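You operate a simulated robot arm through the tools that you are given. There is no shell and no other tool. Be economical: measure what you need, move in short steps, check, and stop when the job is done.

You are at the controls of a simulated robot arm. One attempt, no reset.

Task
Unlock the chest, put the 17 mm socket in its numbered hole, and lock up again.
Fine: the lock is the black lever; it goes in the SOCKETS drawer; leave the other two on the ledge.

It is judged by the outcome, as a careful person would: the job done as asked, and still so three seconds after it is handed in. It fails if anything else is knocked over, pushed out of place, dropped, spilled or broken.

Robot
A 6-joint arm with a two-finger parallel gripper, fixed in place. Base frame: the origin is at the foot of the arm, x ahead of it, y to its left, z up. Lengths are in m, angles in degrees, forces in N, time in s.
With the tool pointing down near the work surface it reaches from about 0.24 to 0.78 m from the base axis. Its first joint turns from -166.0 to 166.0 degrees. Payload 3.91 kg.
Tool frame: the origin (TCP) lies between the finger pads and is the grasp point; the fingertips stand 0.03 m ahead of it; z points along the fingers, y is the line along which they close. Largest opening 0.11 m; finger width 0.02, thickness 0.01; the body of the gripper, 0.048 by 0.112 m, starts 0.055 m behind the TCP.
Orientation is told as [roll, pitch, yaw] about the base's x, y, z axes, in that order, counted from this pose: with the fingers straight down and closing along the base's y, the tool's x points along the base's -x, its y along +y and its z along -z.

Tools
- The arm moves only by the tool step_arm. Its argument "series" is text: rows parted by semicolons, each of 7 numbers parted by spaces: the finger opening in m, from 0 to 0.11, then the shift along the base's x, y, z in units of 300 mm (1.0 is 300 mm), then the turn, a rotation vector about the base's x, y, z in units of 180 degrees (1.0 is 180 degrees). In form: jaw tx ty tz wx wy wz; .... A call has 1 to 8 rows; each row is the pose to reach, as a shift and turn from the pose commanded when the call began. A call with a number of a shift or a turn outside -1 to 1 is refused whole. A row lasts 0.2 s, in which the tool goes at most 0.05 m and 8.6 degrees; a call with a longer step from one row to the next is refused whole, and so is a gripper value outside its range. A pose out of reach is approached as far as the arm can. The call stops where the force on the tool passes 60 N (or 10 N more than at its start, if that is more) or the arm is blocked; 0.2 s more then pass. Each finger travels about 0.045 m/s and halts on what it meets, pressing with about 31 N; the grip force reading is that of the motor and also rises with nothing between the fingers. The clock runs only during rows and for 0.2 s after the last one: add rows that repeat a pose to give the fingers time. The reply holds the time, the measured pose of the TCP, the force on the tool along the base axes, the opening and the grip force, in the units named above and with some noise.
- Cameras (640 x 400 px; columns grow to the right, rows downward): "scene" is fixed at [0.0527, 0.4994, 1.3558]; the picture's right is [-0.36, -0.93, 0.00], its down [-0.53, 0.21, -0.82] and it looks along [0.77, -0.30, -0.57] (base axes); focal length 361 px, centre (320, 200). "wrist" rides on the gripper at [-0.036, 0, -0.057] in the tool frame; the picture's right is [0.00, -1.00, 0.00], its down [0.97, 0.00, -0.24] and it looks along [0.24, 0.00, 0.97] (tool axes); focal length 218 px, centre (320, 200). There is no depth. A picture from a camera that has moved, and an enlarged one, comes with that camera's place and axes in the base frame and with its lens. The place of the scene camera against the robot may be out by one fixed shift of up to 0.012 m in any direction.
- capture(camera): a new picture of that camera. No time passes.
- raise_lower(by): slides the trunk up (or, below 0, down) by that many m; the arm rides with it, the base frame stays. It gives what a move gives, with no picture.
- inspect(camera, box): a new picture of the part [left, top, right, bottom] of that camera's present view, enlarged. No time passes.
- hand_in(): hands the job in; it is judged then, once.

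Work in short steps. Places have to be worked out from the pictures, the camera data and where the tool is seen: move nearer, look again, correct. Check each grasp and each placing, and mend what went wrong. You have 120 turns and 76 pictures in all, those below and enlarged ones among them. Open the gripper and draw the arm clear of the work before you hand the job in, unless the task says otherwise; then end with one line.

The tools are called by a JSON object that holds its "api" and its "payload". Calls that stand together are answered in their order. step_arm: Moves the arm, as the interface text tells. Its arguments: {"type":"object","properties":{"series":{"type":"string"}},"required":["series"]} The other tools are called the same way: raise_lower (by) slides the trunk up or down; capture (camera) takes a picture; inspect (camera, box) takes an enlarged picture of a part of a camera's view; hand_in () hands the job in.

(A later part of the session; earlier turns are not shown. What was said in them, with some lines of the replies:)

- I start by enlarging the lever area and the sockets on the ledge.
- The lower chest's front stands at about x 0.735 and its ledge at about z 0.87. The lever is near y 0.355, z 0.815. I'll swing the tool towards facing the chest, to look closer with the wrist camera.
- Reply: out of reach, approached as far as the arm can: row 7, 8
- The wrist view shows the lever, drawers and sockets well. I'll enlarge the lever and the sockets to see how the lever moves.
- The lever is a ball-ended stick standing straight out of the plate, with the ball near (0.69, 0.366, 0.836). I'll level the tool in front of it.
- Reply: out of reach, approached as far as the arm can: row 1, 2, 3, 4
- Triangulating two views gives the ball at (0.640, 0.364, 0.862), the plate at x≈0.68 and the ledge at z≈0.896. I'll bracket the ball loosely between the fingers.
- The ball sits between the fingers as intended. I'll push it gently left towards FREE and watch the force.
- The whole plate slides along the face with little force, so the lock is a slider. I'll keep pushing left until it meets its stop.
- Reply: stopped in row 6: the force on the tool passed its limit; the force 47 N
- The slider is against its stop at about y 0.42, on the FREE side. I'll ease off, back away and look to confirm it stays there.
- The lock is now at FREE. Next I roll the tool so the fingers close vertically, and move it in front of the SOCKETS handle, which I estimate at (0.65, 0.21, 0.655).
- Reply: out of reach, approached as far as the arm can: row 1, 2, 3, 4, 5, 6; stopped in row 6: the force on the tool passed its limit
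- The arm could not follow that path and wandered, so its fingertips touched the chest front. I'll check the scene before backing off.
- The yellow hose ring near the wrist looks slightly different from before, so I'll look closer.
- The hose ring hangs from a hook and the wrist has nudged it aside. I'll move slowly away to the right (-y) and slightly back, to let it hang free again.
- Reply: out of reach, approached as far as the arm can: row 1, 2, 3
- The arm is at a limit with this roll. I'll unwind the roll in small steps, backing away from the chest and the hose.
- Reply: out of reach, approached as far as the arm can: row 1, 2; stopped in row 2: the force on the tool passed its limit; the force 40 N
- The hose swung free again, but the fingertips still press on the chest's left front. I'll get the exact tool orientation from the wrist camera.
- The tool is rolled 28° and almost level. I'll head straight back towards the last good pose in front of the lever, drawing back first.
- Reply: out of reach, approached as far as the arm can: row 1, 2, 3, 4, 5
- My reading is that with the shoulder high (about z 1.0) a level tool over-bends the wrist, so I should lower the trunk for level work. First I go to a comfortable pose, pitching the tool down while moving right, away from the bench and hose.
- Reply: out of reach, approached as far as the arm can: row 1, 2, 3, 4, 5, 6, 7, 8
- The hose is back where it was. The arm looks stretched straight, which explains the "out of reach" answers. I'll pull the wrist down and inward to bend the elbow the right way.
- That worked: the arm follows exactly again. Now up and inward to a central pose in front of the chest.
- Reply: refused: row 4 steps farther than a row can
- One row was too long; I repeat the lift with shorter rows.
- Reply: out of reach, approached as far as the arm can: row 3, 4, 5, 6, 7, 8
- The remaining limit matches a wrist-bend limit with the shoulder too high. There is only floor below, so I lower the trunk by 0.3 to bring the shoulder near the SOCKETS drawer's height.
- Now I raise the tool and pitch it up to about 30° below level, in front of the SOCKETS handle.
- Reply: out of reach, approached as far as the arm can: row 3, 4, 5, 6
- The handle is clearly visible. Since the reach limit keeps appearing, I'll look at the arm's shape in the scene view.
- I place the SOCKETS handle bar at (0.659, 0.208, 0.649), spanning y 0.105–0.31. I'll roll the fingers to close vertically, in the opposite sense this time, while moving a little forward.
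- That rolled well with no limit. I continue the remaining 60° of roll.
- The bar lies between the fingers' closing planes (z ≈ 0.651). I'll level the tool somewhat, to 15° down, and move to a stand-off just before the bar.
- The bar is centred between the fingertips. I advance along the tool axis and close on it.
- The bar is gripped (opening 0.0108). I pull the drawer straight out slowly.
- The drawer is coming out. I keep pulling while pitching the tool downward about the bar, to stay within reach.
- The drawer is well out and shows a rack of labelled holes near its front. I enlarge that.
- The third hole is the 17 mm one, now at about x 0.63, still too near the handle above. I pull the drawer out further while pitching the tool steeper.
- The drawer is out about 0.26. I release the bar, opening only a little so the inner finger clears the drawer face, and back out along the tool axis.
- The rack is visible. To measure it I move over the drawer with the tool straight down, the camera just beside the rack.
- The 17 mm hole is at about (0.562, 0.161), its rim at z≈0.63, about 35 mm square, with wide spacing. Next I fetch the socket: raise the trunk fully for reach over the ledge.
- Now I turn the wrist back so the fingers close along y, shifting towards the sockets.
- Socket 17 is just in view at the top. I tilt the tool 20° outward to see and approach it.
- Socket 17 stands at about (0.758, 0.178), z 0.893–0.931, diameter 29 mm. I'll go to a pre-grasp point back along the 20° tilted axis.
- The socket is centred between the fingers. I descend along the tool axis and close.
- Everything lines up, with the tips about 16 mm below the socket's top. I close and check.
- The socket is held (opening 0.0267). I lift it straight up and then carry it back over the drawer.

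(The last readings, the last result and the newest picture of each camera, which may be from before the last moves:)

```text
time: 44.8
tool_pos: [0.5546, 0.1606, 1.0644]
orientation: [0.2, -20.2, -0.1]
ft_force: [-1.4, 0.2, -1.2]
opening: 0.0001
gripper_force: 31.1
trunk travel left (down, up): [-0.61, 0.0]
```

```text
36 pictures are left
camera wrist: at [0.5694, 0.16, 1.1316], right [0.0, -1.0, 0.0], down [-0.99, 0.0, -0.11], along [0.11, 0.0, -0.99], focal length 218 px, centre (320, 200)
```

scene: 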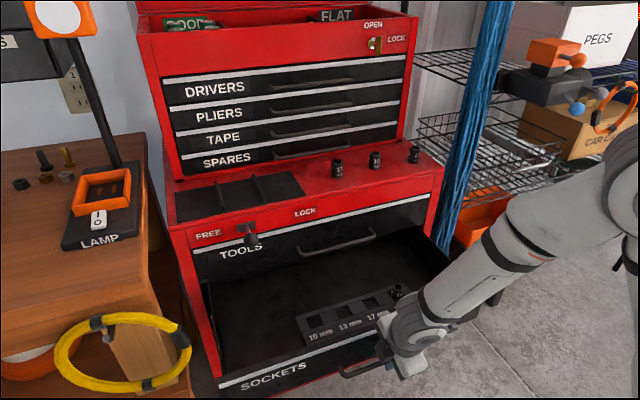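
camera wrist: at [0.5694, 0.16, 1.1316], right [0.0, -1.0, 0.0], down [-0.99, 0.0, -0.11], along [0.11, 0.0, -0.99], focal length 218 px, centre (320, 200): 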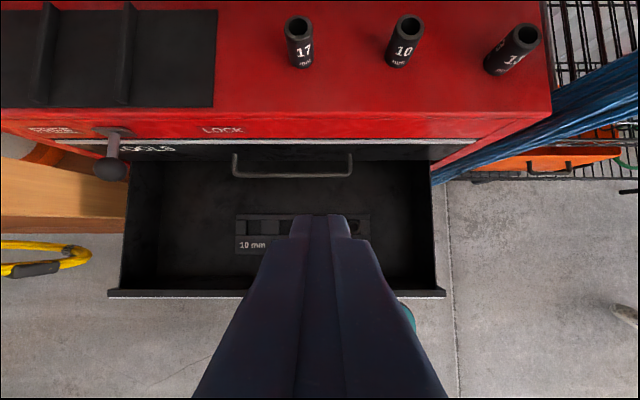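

The grip slipped off: the socket is still standing on the ledge and the jaws are empty. I return above it, open, to re-measure and take a deeper grip.

{"api": "step_arm", "payload": {"series": "0.02 0.14 0.01 0 0 0 0; 0.04 0.28 0.03 0 0 0 0; 0.06 0.42 0.05 0 0 0 0; 0.06 0.55 0.055 -0.05 0 0 0; 0.06 0.55 0.055 -0.14 0 0 0; 0.06 0.55 0.055 -0.14 0 0 0"}}

{"api": "capture", "payload": {"camera": "wrist"}}

```text
time: 46.2
tool_pos: [0.7202, 0.176, 1.0241]
orientation: [0.2, -20.4, -0.1]
ft_force: [-0.5, -0.1, -0.5]
opening: 0.0601
gripper_force: 0.1
trunk travel left (down, up): [-0.61, 0.0]
```

```text
35 pictures are left
camera wrist: at [0.7332, 0.1762, 1.0915], right [0.0, -1.0, 0.0], down [-0.99, 0.0, -0.11], along [0.11, 0.0, -0.99], focal length 218 px, centre (320, 200)
```

wrist: 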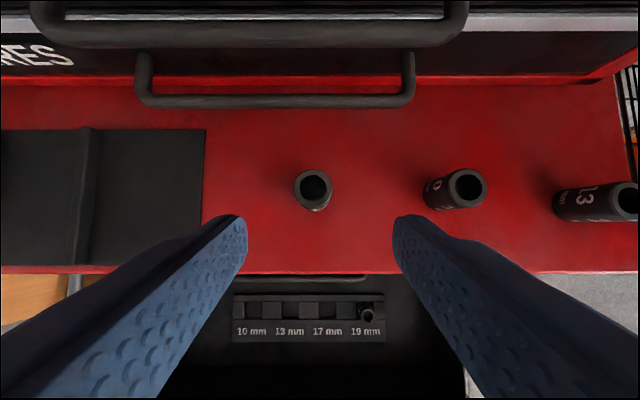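

{"api": "inspect", "payload": {"camera": "wrist", "box": [260, 140, 380, 240]}}

```text
4.00 times, centred on (320, 190) of wrist
camera zoom: at [0.7332, 0.1762, 1.0915], right [0.0, -1.0, 0.0], down [-0.99, 0.0, -0.11], along [0.11, 0.0, -0.99], focal length 873 px, centre (320, 240)
```

zoom: 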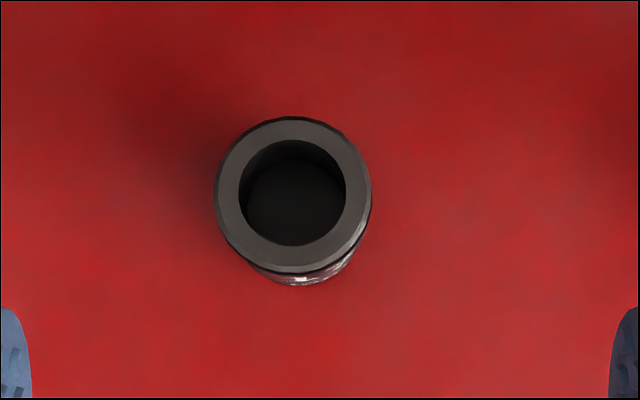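

The socket is upright, its top at about (0.7585, 0.181, 0.937). I descend about 12 mm deeper than before and grip again.

{"api": "step_arm", "payload": {"series": "0.06 0.03 0.017 -0.1 0 0 0; 0.06 0.06 0.017 -0.2 0 0 0; 0.06 0.088 0.017 -0.3 0 0 0; 0.06 0.088 0.017 -0.3 0 0 0; 0.03 0.088 0.017 -0.3 0 0 0; 0.0 0.088 0.017 -0.3 0 0 0; 0.0 0.088 0.017 -0.3 0 0 0; 0.0 0.088 0.017 -0.3 0 0 0"}}

{"api": "capture", "payload": {"camera": "wrist"}}

```text
time: 48.0
tool_pos: [0.7453, 0.1826, 0.9333]
orientation: [0.1, -20.3, -0.1]
ft_force: [-0.7, -0.7, -0.1]
opening: 0.0267
gripper_force: 31.3
trunk travel left (down, up): [-0.61, 0.0]
```

```text
33 pictures are left
camera wrist: at [0.7605, 0.1822, 1.0007], right [0.0, -1.0, 0.0], down [-0.99, 0.0, -0.11], along [0.11, 0.0, -0.99], focal length 218 px, centre (320, 200)
```

wrist: 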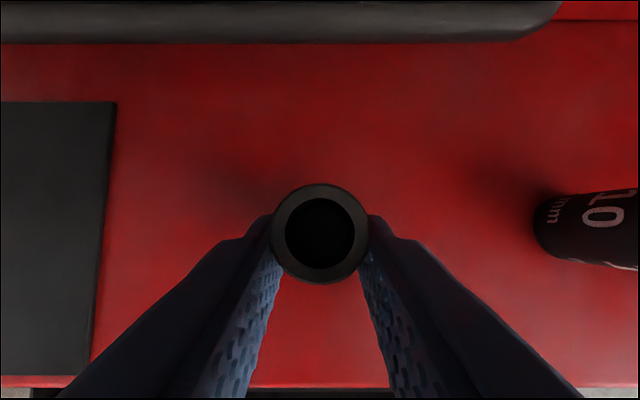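

The grip looks fuller. I lift slowly by 2 cm and check whether the socket comes along.

{"api": "step_arm", "payload": {"series": "0 0 0 0.015 0 0 0; 0 0 0 0.03 0 0 0; 0 0 0 0.05 0 0 0; 0 0 0 0.07 0 0 0"}}

{"api": "capture", "payload": {"camera": "wrist"}}

```text
time: 49.0
tool_pos: [0.7454, 0.1821, 0.9547]
orientation: [0.1, -20.3, -0.1]
ft_force: [0.0, 0.2, -1.1]
opening: 0.0268
gripper_force: 31.0
trunk travel left (down, up): [-0.61, 0.0]
```

```text
32 pictures are left
camera wrist: at [0.7588, 0.1825, 1.0221], right [0.0, -1.0, 0.0], down [-0.99, 0.0, -0.11], along [0.11, 0.0, -0.99], focal length 218 px, centre (320, 200)
```

wrist: 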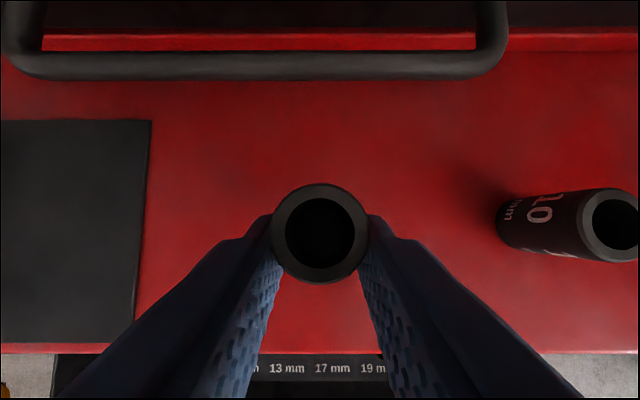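

The socket came up with the tool this time. I go on lifting gently, then carry it back in modest steps.

{"api": "step_arm", "payload": {"series": "0 0 0 0.06 0 0 0; 0 0 0 0.13 0 0 0; 0 0 0 0.2 0 0 0; 0 -0.05 0 0.24 0 0 0; 0 -0.13 0 0.25 0 0 0; 0 -0.22 0 0.25 0 0 0; 0 -0.31 -0.03 0.25 0 0 0; 0 -0.36 -0.05 0.25 0 0 0"}}

{"api": "capture", "payload": {"camera": "wrist"}}

```text
time: 50.8
tool_pos: [0.6362, 0.1676, 1.0278]
orientation: [0.1, -20.3, -0.1]
ft_force: [0.0, 0.6, -1.2]
opening: 0.0271
gripper_force: 30.5
trunk travel left (down, up): [-0.61, 0.0]
```

```text
31 pictures are left
camera wrist: at [0.6503, 0.1673, 1.0956], right [0.0, -1.0, 0.0], down [-0.99, 0.0, -0.11], along [0.11, 0.0, -0.99], focal length 218 px, centre (320, 200)
```

wrist: 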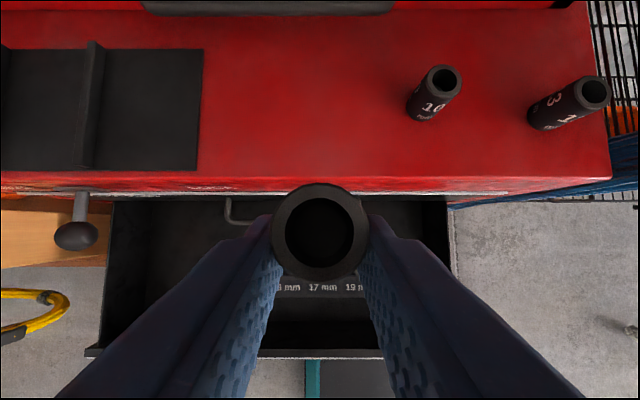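

Still held. I bring it over the 17 mm hole, then lower with the trunk.

{"api": "step_arm", "payload": {"series": "0 -0.06 -0.01 0 0 0 0; 0 -0.13 -0.02 0 0 0 0; 0 -0.2 -0.025 0 0 0 0; 0 -0.26 -0.025 0 0 0 0; 0 -0.294 -0.025 0 0 0 0"}}

{"api": "raise_lower", "payload": {"by": -0.25}}

{"api": "capture", "payload": {"camera": "wrist"}}

{"api": "inspect", "payload": {"camera": "scene", "box": [240, 230, 480, 380]}}

```text
time: 52.0
tool_pos: [0.5489, 0.1593, 1.0307]
orientation: [0.2, -20.3, -0.1]
ft_force: [-0.1, -0.1, -2.8]
opening: 0.0264
gripper_force: 31.2
trunk travel left (down, up): [-0.61, 0.0]
```

```text
time: 54.5
tool_pos: [0.5492, 0.1596, 0.7799]
orientation: [0.2, -20.3, -0.1]
ft_force: [-0.3, -0.2, -0.9]
opening: 0.0268
gripper_force: 31.1
trunk travel left (down, up): [-0.36, 0.25]
```

```text
30 pictures are left
camera wrist: at [0.5627, 0.1598, 0.8471], right [0.0, -1.0, 0.0], down [-0.99, 0.0, -0.11], along [0.11, 0.0, -0.99], focal length 218 px, centre (320, 200)
```

wrist: 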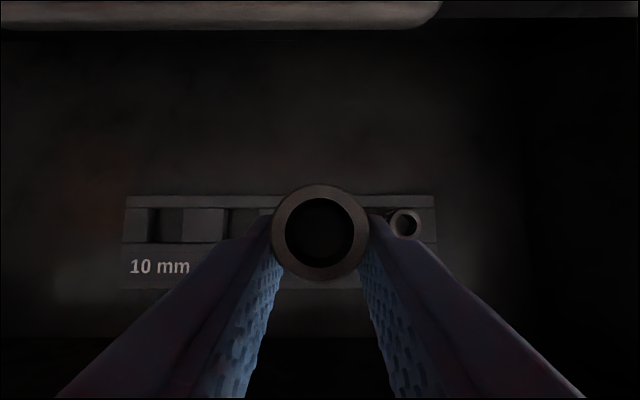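

```text
2.67 times, centred on (360, 305) of scene
camera zoom: at [0.0527, 0.4994, 1.3558], right [-0.36, -0.93, 0.0], down [-0.53, 0.21, -0.82], along [0.77, -0.3, -0.57], focal length 963 px, centre (213, -80)
```

zoom: 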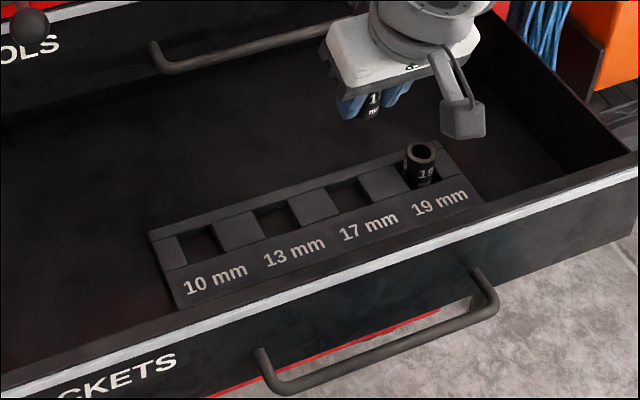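

Here the scene view shows the rack and the held socket clearly. I enlarge the wrist view to fix the hole's place against the held socket.

{"api": "inspect", "payload": {"camera": "wrist", "box": [110, 170, 450, 300]}}

```text
1.88 times, centred on (280, 235) of wrist
camera zoom: at [0.5627, 0.1598, 0.8471], right [0.0, -1.0, 0.0], down [-0.99, 0.0, -0.11], along [0.11, 0.0, -0.99], focal length 411 px, centre (395, 134)
```

zoom: 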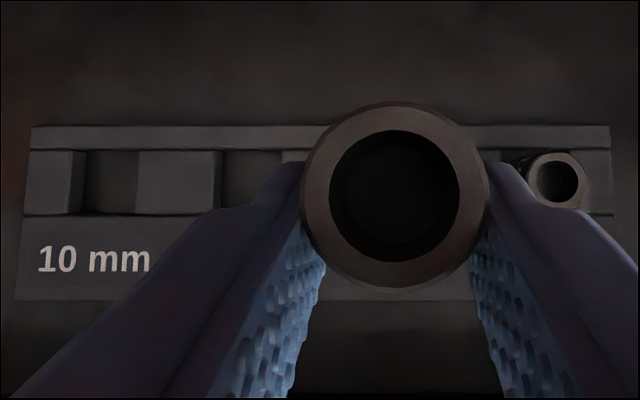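

By the hole pitch, the 17 mm hole is centred at about (0.562, 0.1645) and only about 1 cm deep. I shift the socket 5 mm left and 2 mm forward and lower it to just above the rim.

{"api": "step_arm", "payload": {"series": "0 0.004 0.008 -0.08 0 0 0; 0 0.007 0.017 -0.16 0 0 0; 0 0.007 0.017 -0.24 0 0 0; 0 0.007 0.017 -0.31 0 0 0; 0 0.007 0.017 -0.33 0 0 0"}}

{"api": "inspect", "payload": {"camera": "wrist", "box": [110, 170, 450, 300]}}

{"api": "inspect", "payload": {"camera": "scene", "box": [300, 250, 460, 350]}}

```text
time: 55.7
tool_pos: [0.5508, 0.166, 0.6793]
orientation: [0.1, -20.2, -0.1]
ft_force: [0.3, 0.5, -1.3]
opening: 0.0268
gripper_force: 31.1
trunk travel left (down, up): [-0.36, 0.25]
```

```text
1.88 times, centred on (280, 235) of wrist
camera zoom: at [0.5648, 0.1656, 0.7466], right [0.0, -1.0, 0.0], down [-0.99, 0.0, -0.11], along [0.11, 0.0, -0.99], focal length 411 px, centre (395, 134)
```

zoom: 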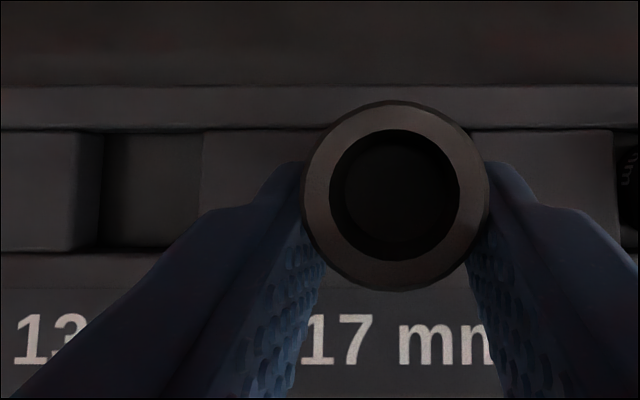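

```text
4.00 times, centred on (380, 300) of scene
camera zoom: at [0.0527, 0.4994, 1.3558], right [-0.36, -0.93, 0.0], down [-0.53, 0.21, -0.82], along [0.77, -0.3, -0.57], focal length 1444 px, centre (80, -200)
```

zoom: 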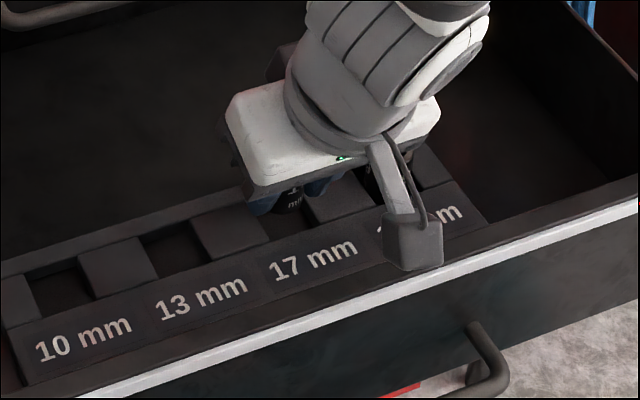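

The hole pitch now puts the hole's centre 3 mm to the right of the socket, with x matching. I correct that and lower in small steps, watching the force.

{"api": "step_arm", "payload": {"series": "0 0 -0.006 -0.01 0 0 0; 0 0 -0.011 -0.02 0 0 0; 0 0 -0.011 -0.035 0 0 0; 0 0 -0.011 -0.05 0 0 0"}}

{"api": "inspect", "payload": {"camera": "wrist", "box": [110, 170, 450, 300]}}

```text
time: 56.7
tool_pos: [0.5495, 0.1613, 0.6652]
orientation: [0.1, -20.1, -0.2]
ft_force: [-0.2, 1.6, -0.9]
opening: 0.0267
gripper_force: 30.9
trunk travel left (down, up): [-0.36, 0.25]
```

```text
1.88 times, centred on (280, 235) of wrist
camera zoom: at [0.5645, 0.1619, 0.7326], right [0.0, -1.0, 0.0], down [-0.99, 0.0, -0.11], along [0.11, 0.0, -0.99], focal length 411 px, centre (395, 134)
```

zoom: 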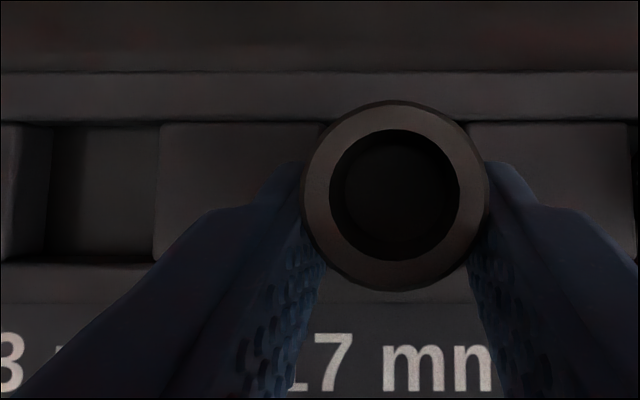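

The divider edges at columns 322 and 468 put the hole exactly under the socket. I lower further in small steps.

{"api": "step_arm", "payload": {"series": "0 0 0 -0.01 0 0 0; 0 0 0 -0.02 0 0 0; 0 0 0 -0.03 0 0 0"}}

```text
time: 57.5
tool_pos: [0.552, 0.1621, 0.6633]
orientation: [0.3, -21.0, -0.1]
ft_force: [1.2, 1.7, 53.8]
opening: 0.0268
gripper_force: 31.0
trunk travel left (down, up): [-0.36, 0.25]
```

There is firm contact at z≈0.663. I ease the pressure and look at what touches.

{"api": "step_arm", "payload": {"series": "0 0 0 0.024 0 0 0; 0 0 0 0.024 0 0 0"}}

{"api": "inspect", "payload": {"camera": "wrist", "box": [110, 170, 450, 300]}}

{"api": "inspect", "payload": {"camera": "scene", "box": [330, 270, 410, 320]}}

```text
time: 58.1
tool_pos: [0.5495, 0.1614, 0.6639]
orientation: [0.1, -20.1, -0.1]
ft_force: [-1.5, 5.3, 12.7]
opening: 0.0267
gripper_force: 30.6
trunk travel left (down, up): [-0.36, 0.25]
```

```text
1.88 times, centred on (280, 235) of wrist
camera zoom: at [0.563, 0.1611, 0.7306], right [0.0, -1.0, 0.0], down [-0.99, 0.0, -0.11], along [0.11, 0.0, -0.99], focal length 411 px, centre (395, 134)
```

zoom: 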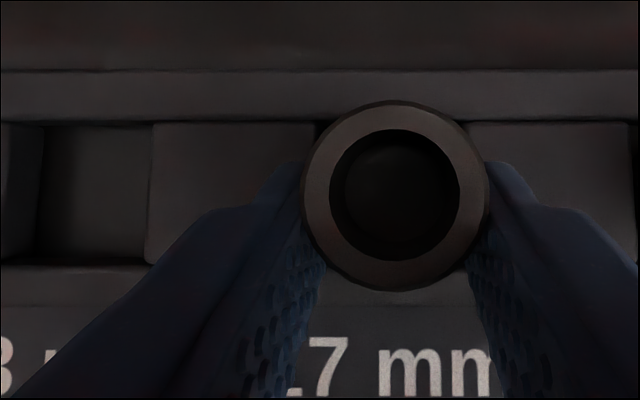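

```text
8.00 times, centred on (370, 295) of scene
camera zoom: at [0.0527, 0.4994, 1.3558], right [-0.36, -0.93, 0.0], down [-0.53, 0.21, -0.82], along [0.77, -0.3, -0.57], focal length 2888 px, centre (-80, -560)
```

zoom: 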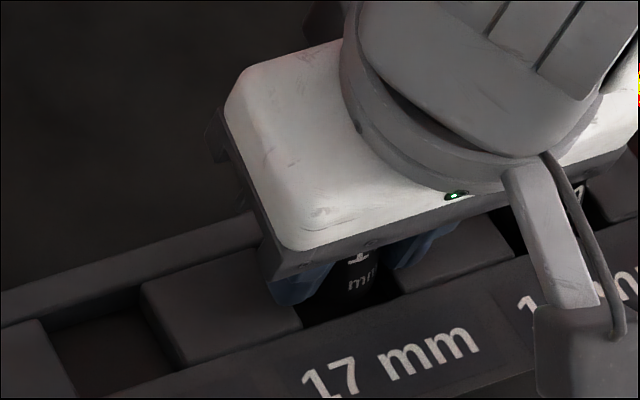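

The fingertips rest on the dividers and the socket's lower end is inside the hole, a few mm above its floor. I release it here to let it settle.

{"api": "step_arm", "payload": {"series": "0.0 0 0 0.004 0 0 0; 0.05 0 0 0.004 0 0 0; 0.05 0 0 0.004 0 0 0; 0.05 0 0 0.004 0 0 0; 0.05 0 0 0.004 0 0 0"}}

{"api": "inspect", "payload": {"camera": "wrist", "box": [110, 170, 450, 300]}}

```text
time: 59.3
tool_pos: [0.5509, 0.1617, 0.6667]
orientation: [0.1, -20.3, -0.1]
ft_force: [-0.8, 0.3, -0.3]
opening: 0.05
gripper_force: 0.1
trunk travel left (down, up): [-0.36, 0.25]
```

```text
1.88 times, centred on (280, 235) of wrist
camera zoom: at [0.5645, 0.1611, 0.7329], right [0.0, -1.0, 0.0], down [-0.99, 0.0, -0.11], along [0.11, 0.0, -0.99], focal length 411 px, centre (395, 134)
```

zoom: 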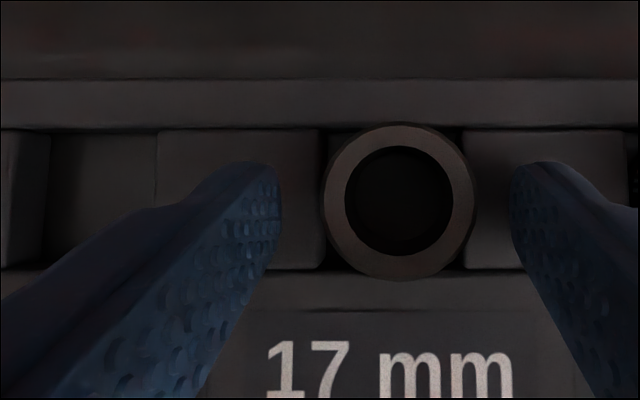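

The socket dropped into its hole. I withdraw upward along the tool axis and check it.

{"api": "step_arm", "payload": {"series": "0.05 -0.04 0 0.11 0 0 0; 0.05 -0.08 0 0.22 0 0 0; 0.05 -0.12 0 0.35 0 0 0; 0.05 -0.18 0 0.5 0 0 0"}}

{"api": "capture", "payload": {"camera": "wrist"}}

{"api": "inspect", "payload": {"camera": "scene", "box": [260, 250, 436, 360]}}

```text
time: 60.3
tool_pos: [0.493, 0.1619, 0.8178]
orientation: [0.2, -20.3, 0.0]
ft_force: [-0.8, 0.0, 0.6]
opening: 0.05
gripper_force: 0.1
trunk travel left (down, up): [-0.36, 0.25]
```

```text
21 pictures are left
camera wrist: at [0.5068, 0.1619, 0.884], right [0.0, -1.0, 0.0], down [-0.99, 0.0, -0.11], along [0.11, 0.0, -0.99], focal length 218 px, centre (320, 200)
```

wrist: 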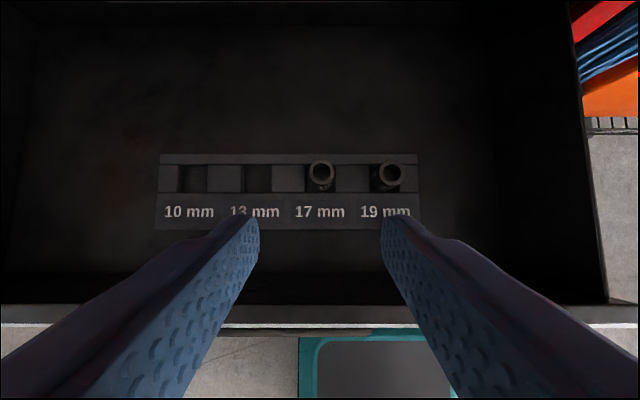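

```text
3.64 times, centred on (348, 305) of scene
camera zoom: at [0.0527, 0.4994, 1.3558], right [-0.36, -0.93, 0.0], down [-0.53, 0.21, -0.82], along [0.77, -0.3, -0.57], focal length 1313 px, centre (218, -182)
```

zoom: 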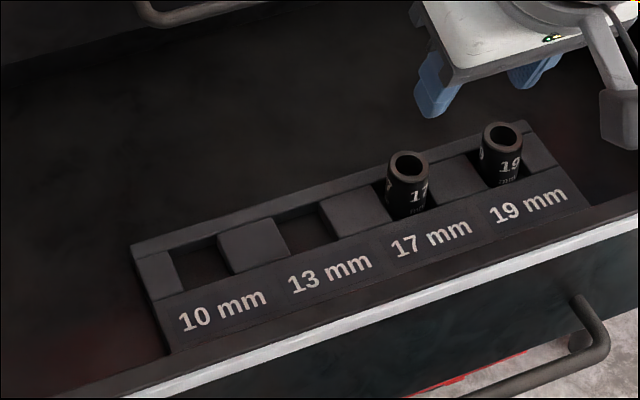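

Socket 17 stands properly in its hole next to the 19. Now I close the drawer: I bring the tool in front of the handle, nearly vertical, to push the bar in.

{"api": "step_arm", "payload": {"series": "0.05 -0.12 0.03 0 0 0.03 0; 0.05 -0.25 0.07 0 0 0.06 0; 0.05 -0.38 0.1 0 0 0.08 0; 0.05 -0.5 0.13 0 0 0.1 0"}}

```text
time: 61.3
tool_pos: [0.3445, 0.2013, 0.8148]
orientation: [0.2, -2.2, -0.1]
ft_force: [0.3, 0.0, 0.2]
opening: 0.0501
gripper_force: 0.1
trunk travel left (down, up): [-0.36, 0.25]
```

No limit reported. I lower the trunk by 0.11 and then the tool to the bar's height, in front of it.

{"api": "raise_lower", "payload": {"by": -0.11}}

{"api": "step_arm", "payload": {"series": "0.05 0 0 -0.08 0 0 0; 0.05 0 0 -0.17 0 0 0; 0.05 0.04 0 -0.18 0 0 0"}}

{"api": "capture", "payload": {"camera": "scene"}}

```text
time: 62.8
tool_pos: [0.3444, 0.2011, 0.7043]
orientation: [0.1, -2.4, -0.1]
ft_force: [0.4, -0.5, 0.2]
opening: 0.0498
gripper_force: 0.1
trunk travel left (down, up): [-0.25, 0.36]
```

```text
time: 63.6
tool_pos: [0.3559, 0.2019, 0.6496]
orientation: [0.1, -2.3, -0.2]
ft_force: [0.5, 0.0, -0.2]
opening: 0.05
gripper_force: 0.0
trunk travel left (down, up): [-0.25, 0.36]
```

```text
19 pictures are left
```

scene: 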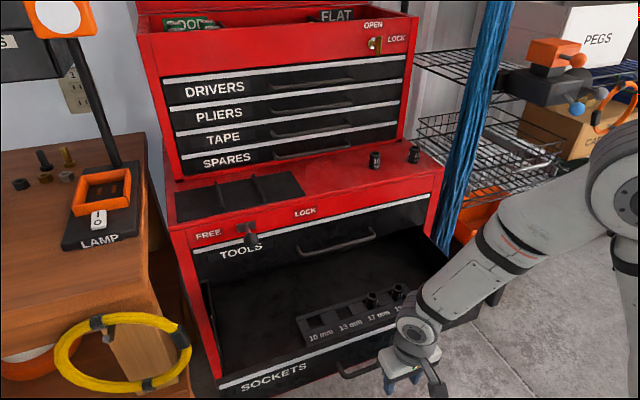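

The gripper stands in front of the bar. I raise it slightly so only the fingertips bear on the bar, then push in slowly while tilting the tool outward.

{"api": "step_arm", "payload": {"series": "0.05 0.02 0 0.06 0 0 0; 0.05 0.06 0 0.06 0 0 0; 0.05 0.1 0 0.06 0 0 0; 0.05 0.14 0 0.06 0 -0.01 0; 0.05 0.18 0 0.06 0 -0.025 0; 0.05 0.23 0 0.06 0 -0.04 0; 0.05 0.28 0 0.06 0 -0.055 0; 0.05 0.33 0 0.06 0 -0.07 0"}}

{"api": "capture", "payload": {"camera": "scene"}}

```text
time: 65.4
tool_pos: [0.4556, 0.2015, 0.6686]
orientation: [0.2, -14.9, -0.1]
ft_force: [0.4, 0.3, 1.0]
opening: 0.0499
gripper_force: 0.1
trunk travel left (down, up): [-0.25, 0.36]
```

```text
18 pictures are left
```

scene: 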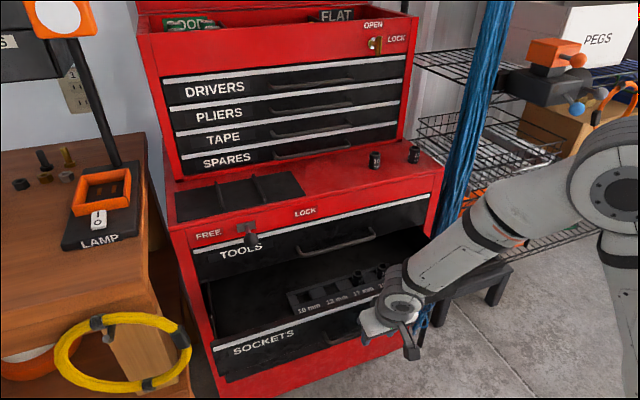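

The drawer slides in smoothly with the sockets upright. I keep pushing, tilting up to about 25°.

{"api": "step_arm", "payload": {"series": "0.05 0.06 0 0 0 -0.015 0; 0.05 0.12 0 0 0 -0.03 0; 0.05 0.18 0 0 0 -0.045 0; 0.05 0.24 0 0 0 -0.06 0; 0.05 0.3 0 0 0 -0.065 0; 0.05 0.36 0 0 0 -0.065 0; 0.05 0.42 0 0 0 -0.065 0; 0.05 0.47 0 0 0 -0.065 0"}}

{"api": "capture", "payload": {"camera": "scene"}}

```text
time: 67.2
tool_pos: [0.5959, 0.2022, 0.6707]
orientation: [0.1, -26.6, -0.1]
ft_force: [-0.3, 0.3, -0.1]
opening: 0.0497
gripper_force: 0.1
trunk travel left (down, up): [-0.25, 0.36]
```

```text
17 pictures are left
```

scene: 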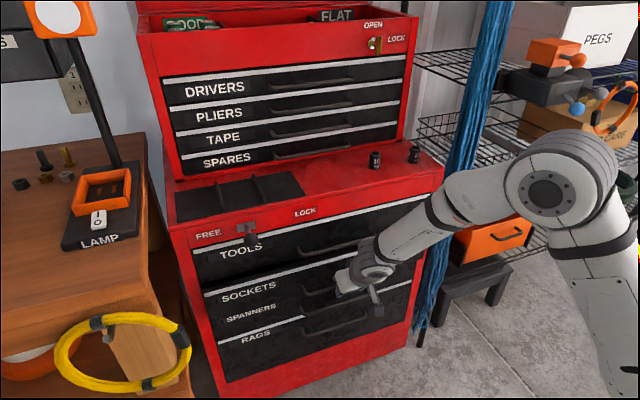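

About 4 cm remains. To keep the gripper body clear of the TOOLS handle above, I tilt a bit more and push the rest in finer steps.

{"api": "step_arm", "payload": {"series": "0.05 0.0 0 0 0 -0.033 0; 0.05 0.02 0 0 0 -0.065 0; 0.05 0.05 0 0 0 -0.065 0; 0.05 0.08 0 0 0 -0.065 0; 0.05 0.11 0 0 0 -0.065 0; 0.05 0.13 0 0 0 -0.065 0; 0.05 0.15 0 0 0 -0.065 0"}}

{"api": "inspect", "payload": {"camera": "scene", "box": [180, 190, 440, 352]}}

```text
time: 68.5
tool_pos: [0.6217, 0.2007, 0.6701]
orientation: [0.3, -37.9, -0.1]
ft_force: [-35.5, -2.8, 27.8]
opening: 0.0512
gripper_force: 1.4
trunk travel left (down, up): [-0.25, 0.36]
stopped in row 6: the force on the tool passed its limit (the readings are from after the stop); the commanded pose is now the measured one
```

```text
2.46 times, centred on (310, 271) of scene
camera zoom: at [0.0527, 0.4994, 1.3558], right [-0.36, -0.93, 0.0], down [-0.53, 0.21, -0.82], along [0.77, -0.3, -0.57], focal length 888 px, centre (345, 25)
```

zoom: 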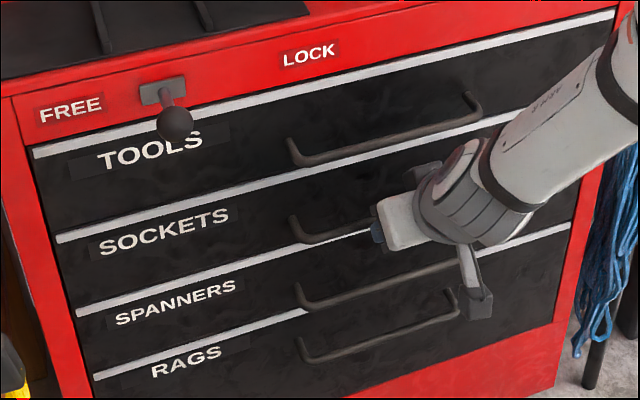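

The SOCKETS drawer is flush again. Next I back off from the handle and go up towards the lever, levelling the tool.

{"api": "step_arm", "payload": {"series": "0.05 -0.08 0 0.01 0 0 0; 0.05 -0.2 0 0.05 0 0 0; 0.05 -0.3 0.04 0.15 0 0 0; 0.06 -0.3 0.14 0.25 0 -0.03 0; 0.06 -0.3 0.26 0.35 0 -0.07 0; 0.06 -0.3 0.38 0.45 0 -0.11 0; 0.06 -0.28 0.5 0.54 0 -0.15 0; 0.06 -0.28 0.62 0.6 0 -0.19 0"}}

```text
time: 70.3
tool_pos: [0.5431, 0.3879, 0.8449]
orientation: [0.4, -71.9, -0.3]
ft_force: [-0.8, -0.9, 0.1]
opening: 0.0601
gripper_force: 0.1
trunk travel left (down, up): [-0.25, 0.36]
```

On track. I finish levelling in front of the lever and look.

{"api": "step_arm", "payload": {"series": "0.07 0.02 0.05 0.02 0 -0.04 0; 0.07 0.04 0.1 0.04 0 -0.08 0; 0.07 0.05 0.12 0.057 0 -0.1 0; 0.07 0.05 0.12 0.057 0 -0.1 0"}}

{"api": "capture", "payload": {"camera": "wrist"}}

```text
time: 71.3
tool_pos: [0.5568, 0.4236, 0.8629]
orientation: [26.9, -89.9, -26.7]
ft_force: [0.2, -0.5, -0.4]
opening: 0.0698
gripper_force: 0.0
trunk travel left (down, up): [-0.25, 0.36]
```

```text
15 pictures are left
camera wrist: at [0.501, 0.4236, 0.899], right [0.0, -1.0, 0.0], down [-0.24, 0.0, -0.97], along [0.97, 0.0, -0.24], focal length 218 px, centre (320, 200)
```

wrist: 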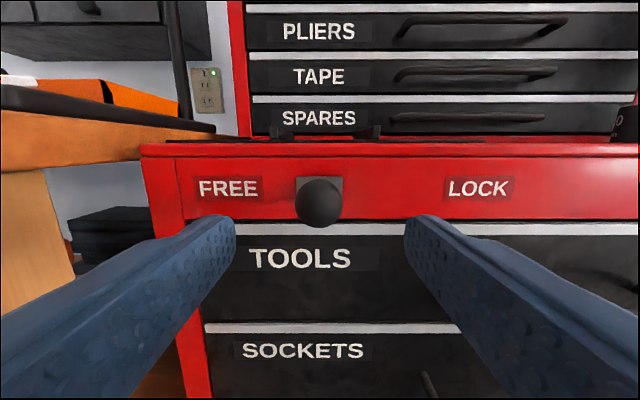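

The ball is dead ahead at y≈0.423. I advance and bracket it with a 0.05 opening.

{"api": "step_arm", "payload": {"series": "0.06 0.08 0 0 0 0 0; 0.05 0.16 0 0 0 0 0; 0.05 0.22 0 0 0 0 0; 0.05 0.22 0 0 0 0 0"}}

{"api": "step_arm", "payload": {"series": "0.05 0 -0.04 0 0 0 0; 0.05 0 -0.08 0 0 0 0; 0.05 0 -0.12 0 0 0 0; 0.05 0 -0.16 0 0 0 0; 0.05 0 -0.2 0 0 0 0; 0.05 0 -0.23 0 0 0 0; 0.05 0 -0.26 0 0 0 0; 0.05 0 -0.29 0 0 0 0"}}

{"api": "capture", "payload": {"camera": "wrist"}}

```text
time: 72.3
tool_pos: [0.6238, 0.4221, 0.862]
orientation: [17.5, -89.8, -17.2]
ft_force: [-0.2, 0.1, 0.1]
opening: 0.0497
gripper_force: 0.0
trunk travel left (down, up): [-0.25, 0.36]
```

```text
time: 74.1
tool_pos: [0.6247, 0.3434, 0.8621]
orientation: [-79.4, -89.9, 80.1]
ft_force: [8.9, 47.3, 5.3]
opening: 0.0733
gripper_force: 23.3
trunk travel left (down, up): [-0.25, 0.36]
```

```text
14 pictures are left
camera wrist: at [0.5679, 0.3424, 0.8995], right [0.01, -1.0, 0.0], down [-0.24, -0.01, -0.97], along [0.97, 0.01, -0.24], focal length 218 px, centre (320, 200)
```

wrist: 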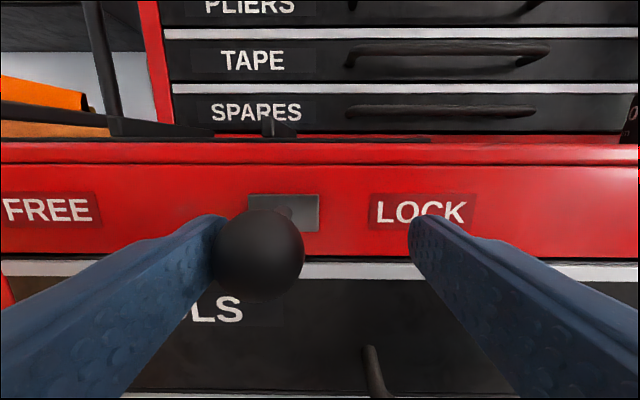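

The lever is pressed against its LOCK stop, where it began (y≈0.362). I ease off, open wider and back away.

{"api": "step_arm", "payload": {"series": "0.08 0 0.03 0 0 0 0; 0.09 0 0.06 0 0 0 0; 0.09 -0.08 0.06 0 0 0 0; 0.09 -0.18 0.06 0 0 0 0; 0.09 -0.28 0.06 0 0 0 0; 0.09 -0.32 0.06 0 0 0 0; 0.09 -0.32 0.06 0 0 0 0"}}

{"api": "capture", "payload": {"camera": "scene"}}

{"api": "capture", "payload": {"camera": "wrist"}}

```text
time: 75.7
tool_pos: [0.526, 0.3541, 0.8613]
orientation: [18.0, -89.8, -17.8]
ft_force: [0.0, 0.5, -0.4]
opening: 0.0902
gripper_force: 0.0
trunk travel left (down, up): [-0.25, 0.36]
```

```text
13 pictures are left
```

scene: 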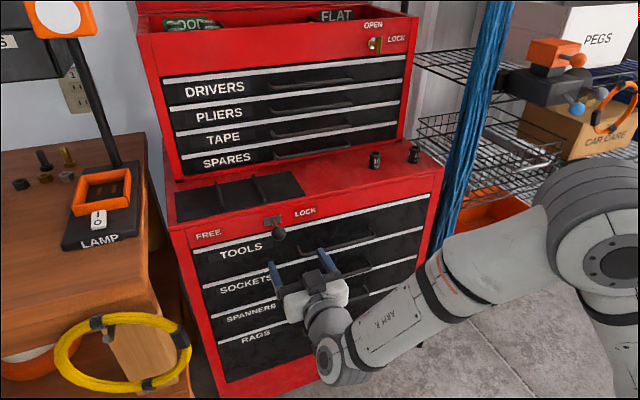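

```text
12 pictures are left
camera wrist: at [0.4707, 0.3539, 0.8988], right [0.0, -1.0, 0.0], down [-0.24, 0.0, -0.97], along [0.97, 0.0, -0.24], focal length 218 px, centre (320, 200)
```

wrist: 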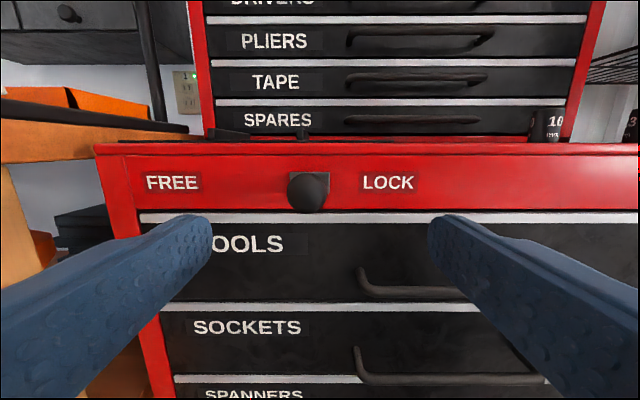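

The lever is back at LOCK and the drawers are flush. I check the hose ring once more, as the arm brushed it earlier.

{"api": "inspect", "payload": {"camera": "scene", "box": [0, 270, 208, 400]}}

```text
3.08 times, centred on (104, 335) of scene
camera zoom: at [0.0527, 0.4994, 1.3558], right [-0.36, -0.93, 0.0], down [-0.53, 0.21, -0.82], along [0.77, -0.3, -0.57], focal length 1111 px, centre (985, -215)
```

zoom: 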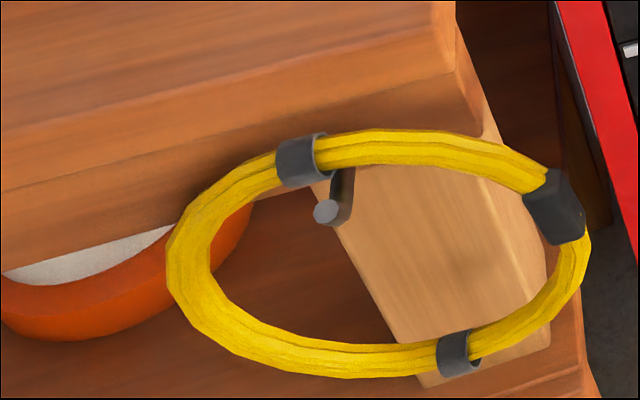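

The ring hangs on its hook, still and practically where it was, so I leave it alone. I draw the arm clear of the chest, pitching the tool down as it retreats.

{"api": "step_arm", "payload": {"series": "0.09 -0.04 -0.06 0.03 0 0.04 0; 0.09 -0.1 -0.14 0.08 0 0.08 0; 0.09 -0.16 -0.22 0.14 0 0.12 0; 0.09 -0.22 -0.3 0.2 0 0.16 0; 0.09 -0.28 -0.38 0.26 0 0.2 0; 0.09 -0.32 -0.44 0.3 0 0.24 0; 0.09 -0.32 -0.44 0.3 0 0.24 0"}}

{"api": "capture", "payload": {"camera": "scene"}}

```text
time: 77.3
tool_pos: [0.4304, 0.2236, 0.9526]
orientation: [0.3, -46.6, -0.2]
ft_force: [0.2, -0.2, 0.7]
opening: 0.0899
gripper_force: 0.0
trunk travel left (down, up): [-0.25, 0.36]
```

```text
10 pictures are left
```

scene: 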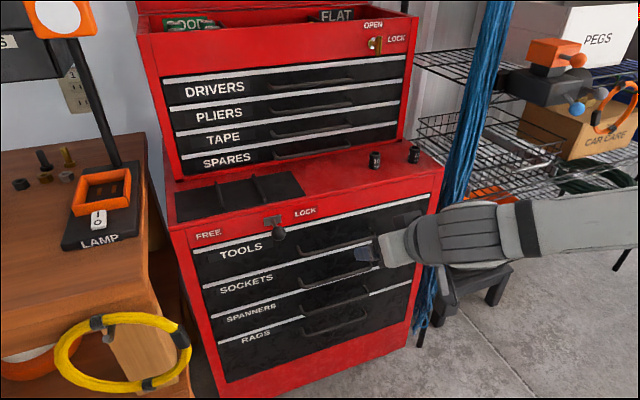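

The drawer is shut, the lever is at LOCK, the 10 and 13 stand on the ledge, and the arm is clear, so I hand in.

{"api": "hand_in", "payload": {}}

```text
The job is handed in.
```

The 17 mm socket is in its numbered hole in the SOCKETS drawer, the drawer is shut and the lever is back at LOCK; the arm brushed the yellow hose ring on the bench side, which still hangs on its hook but about 1 cm off and slightly turned.
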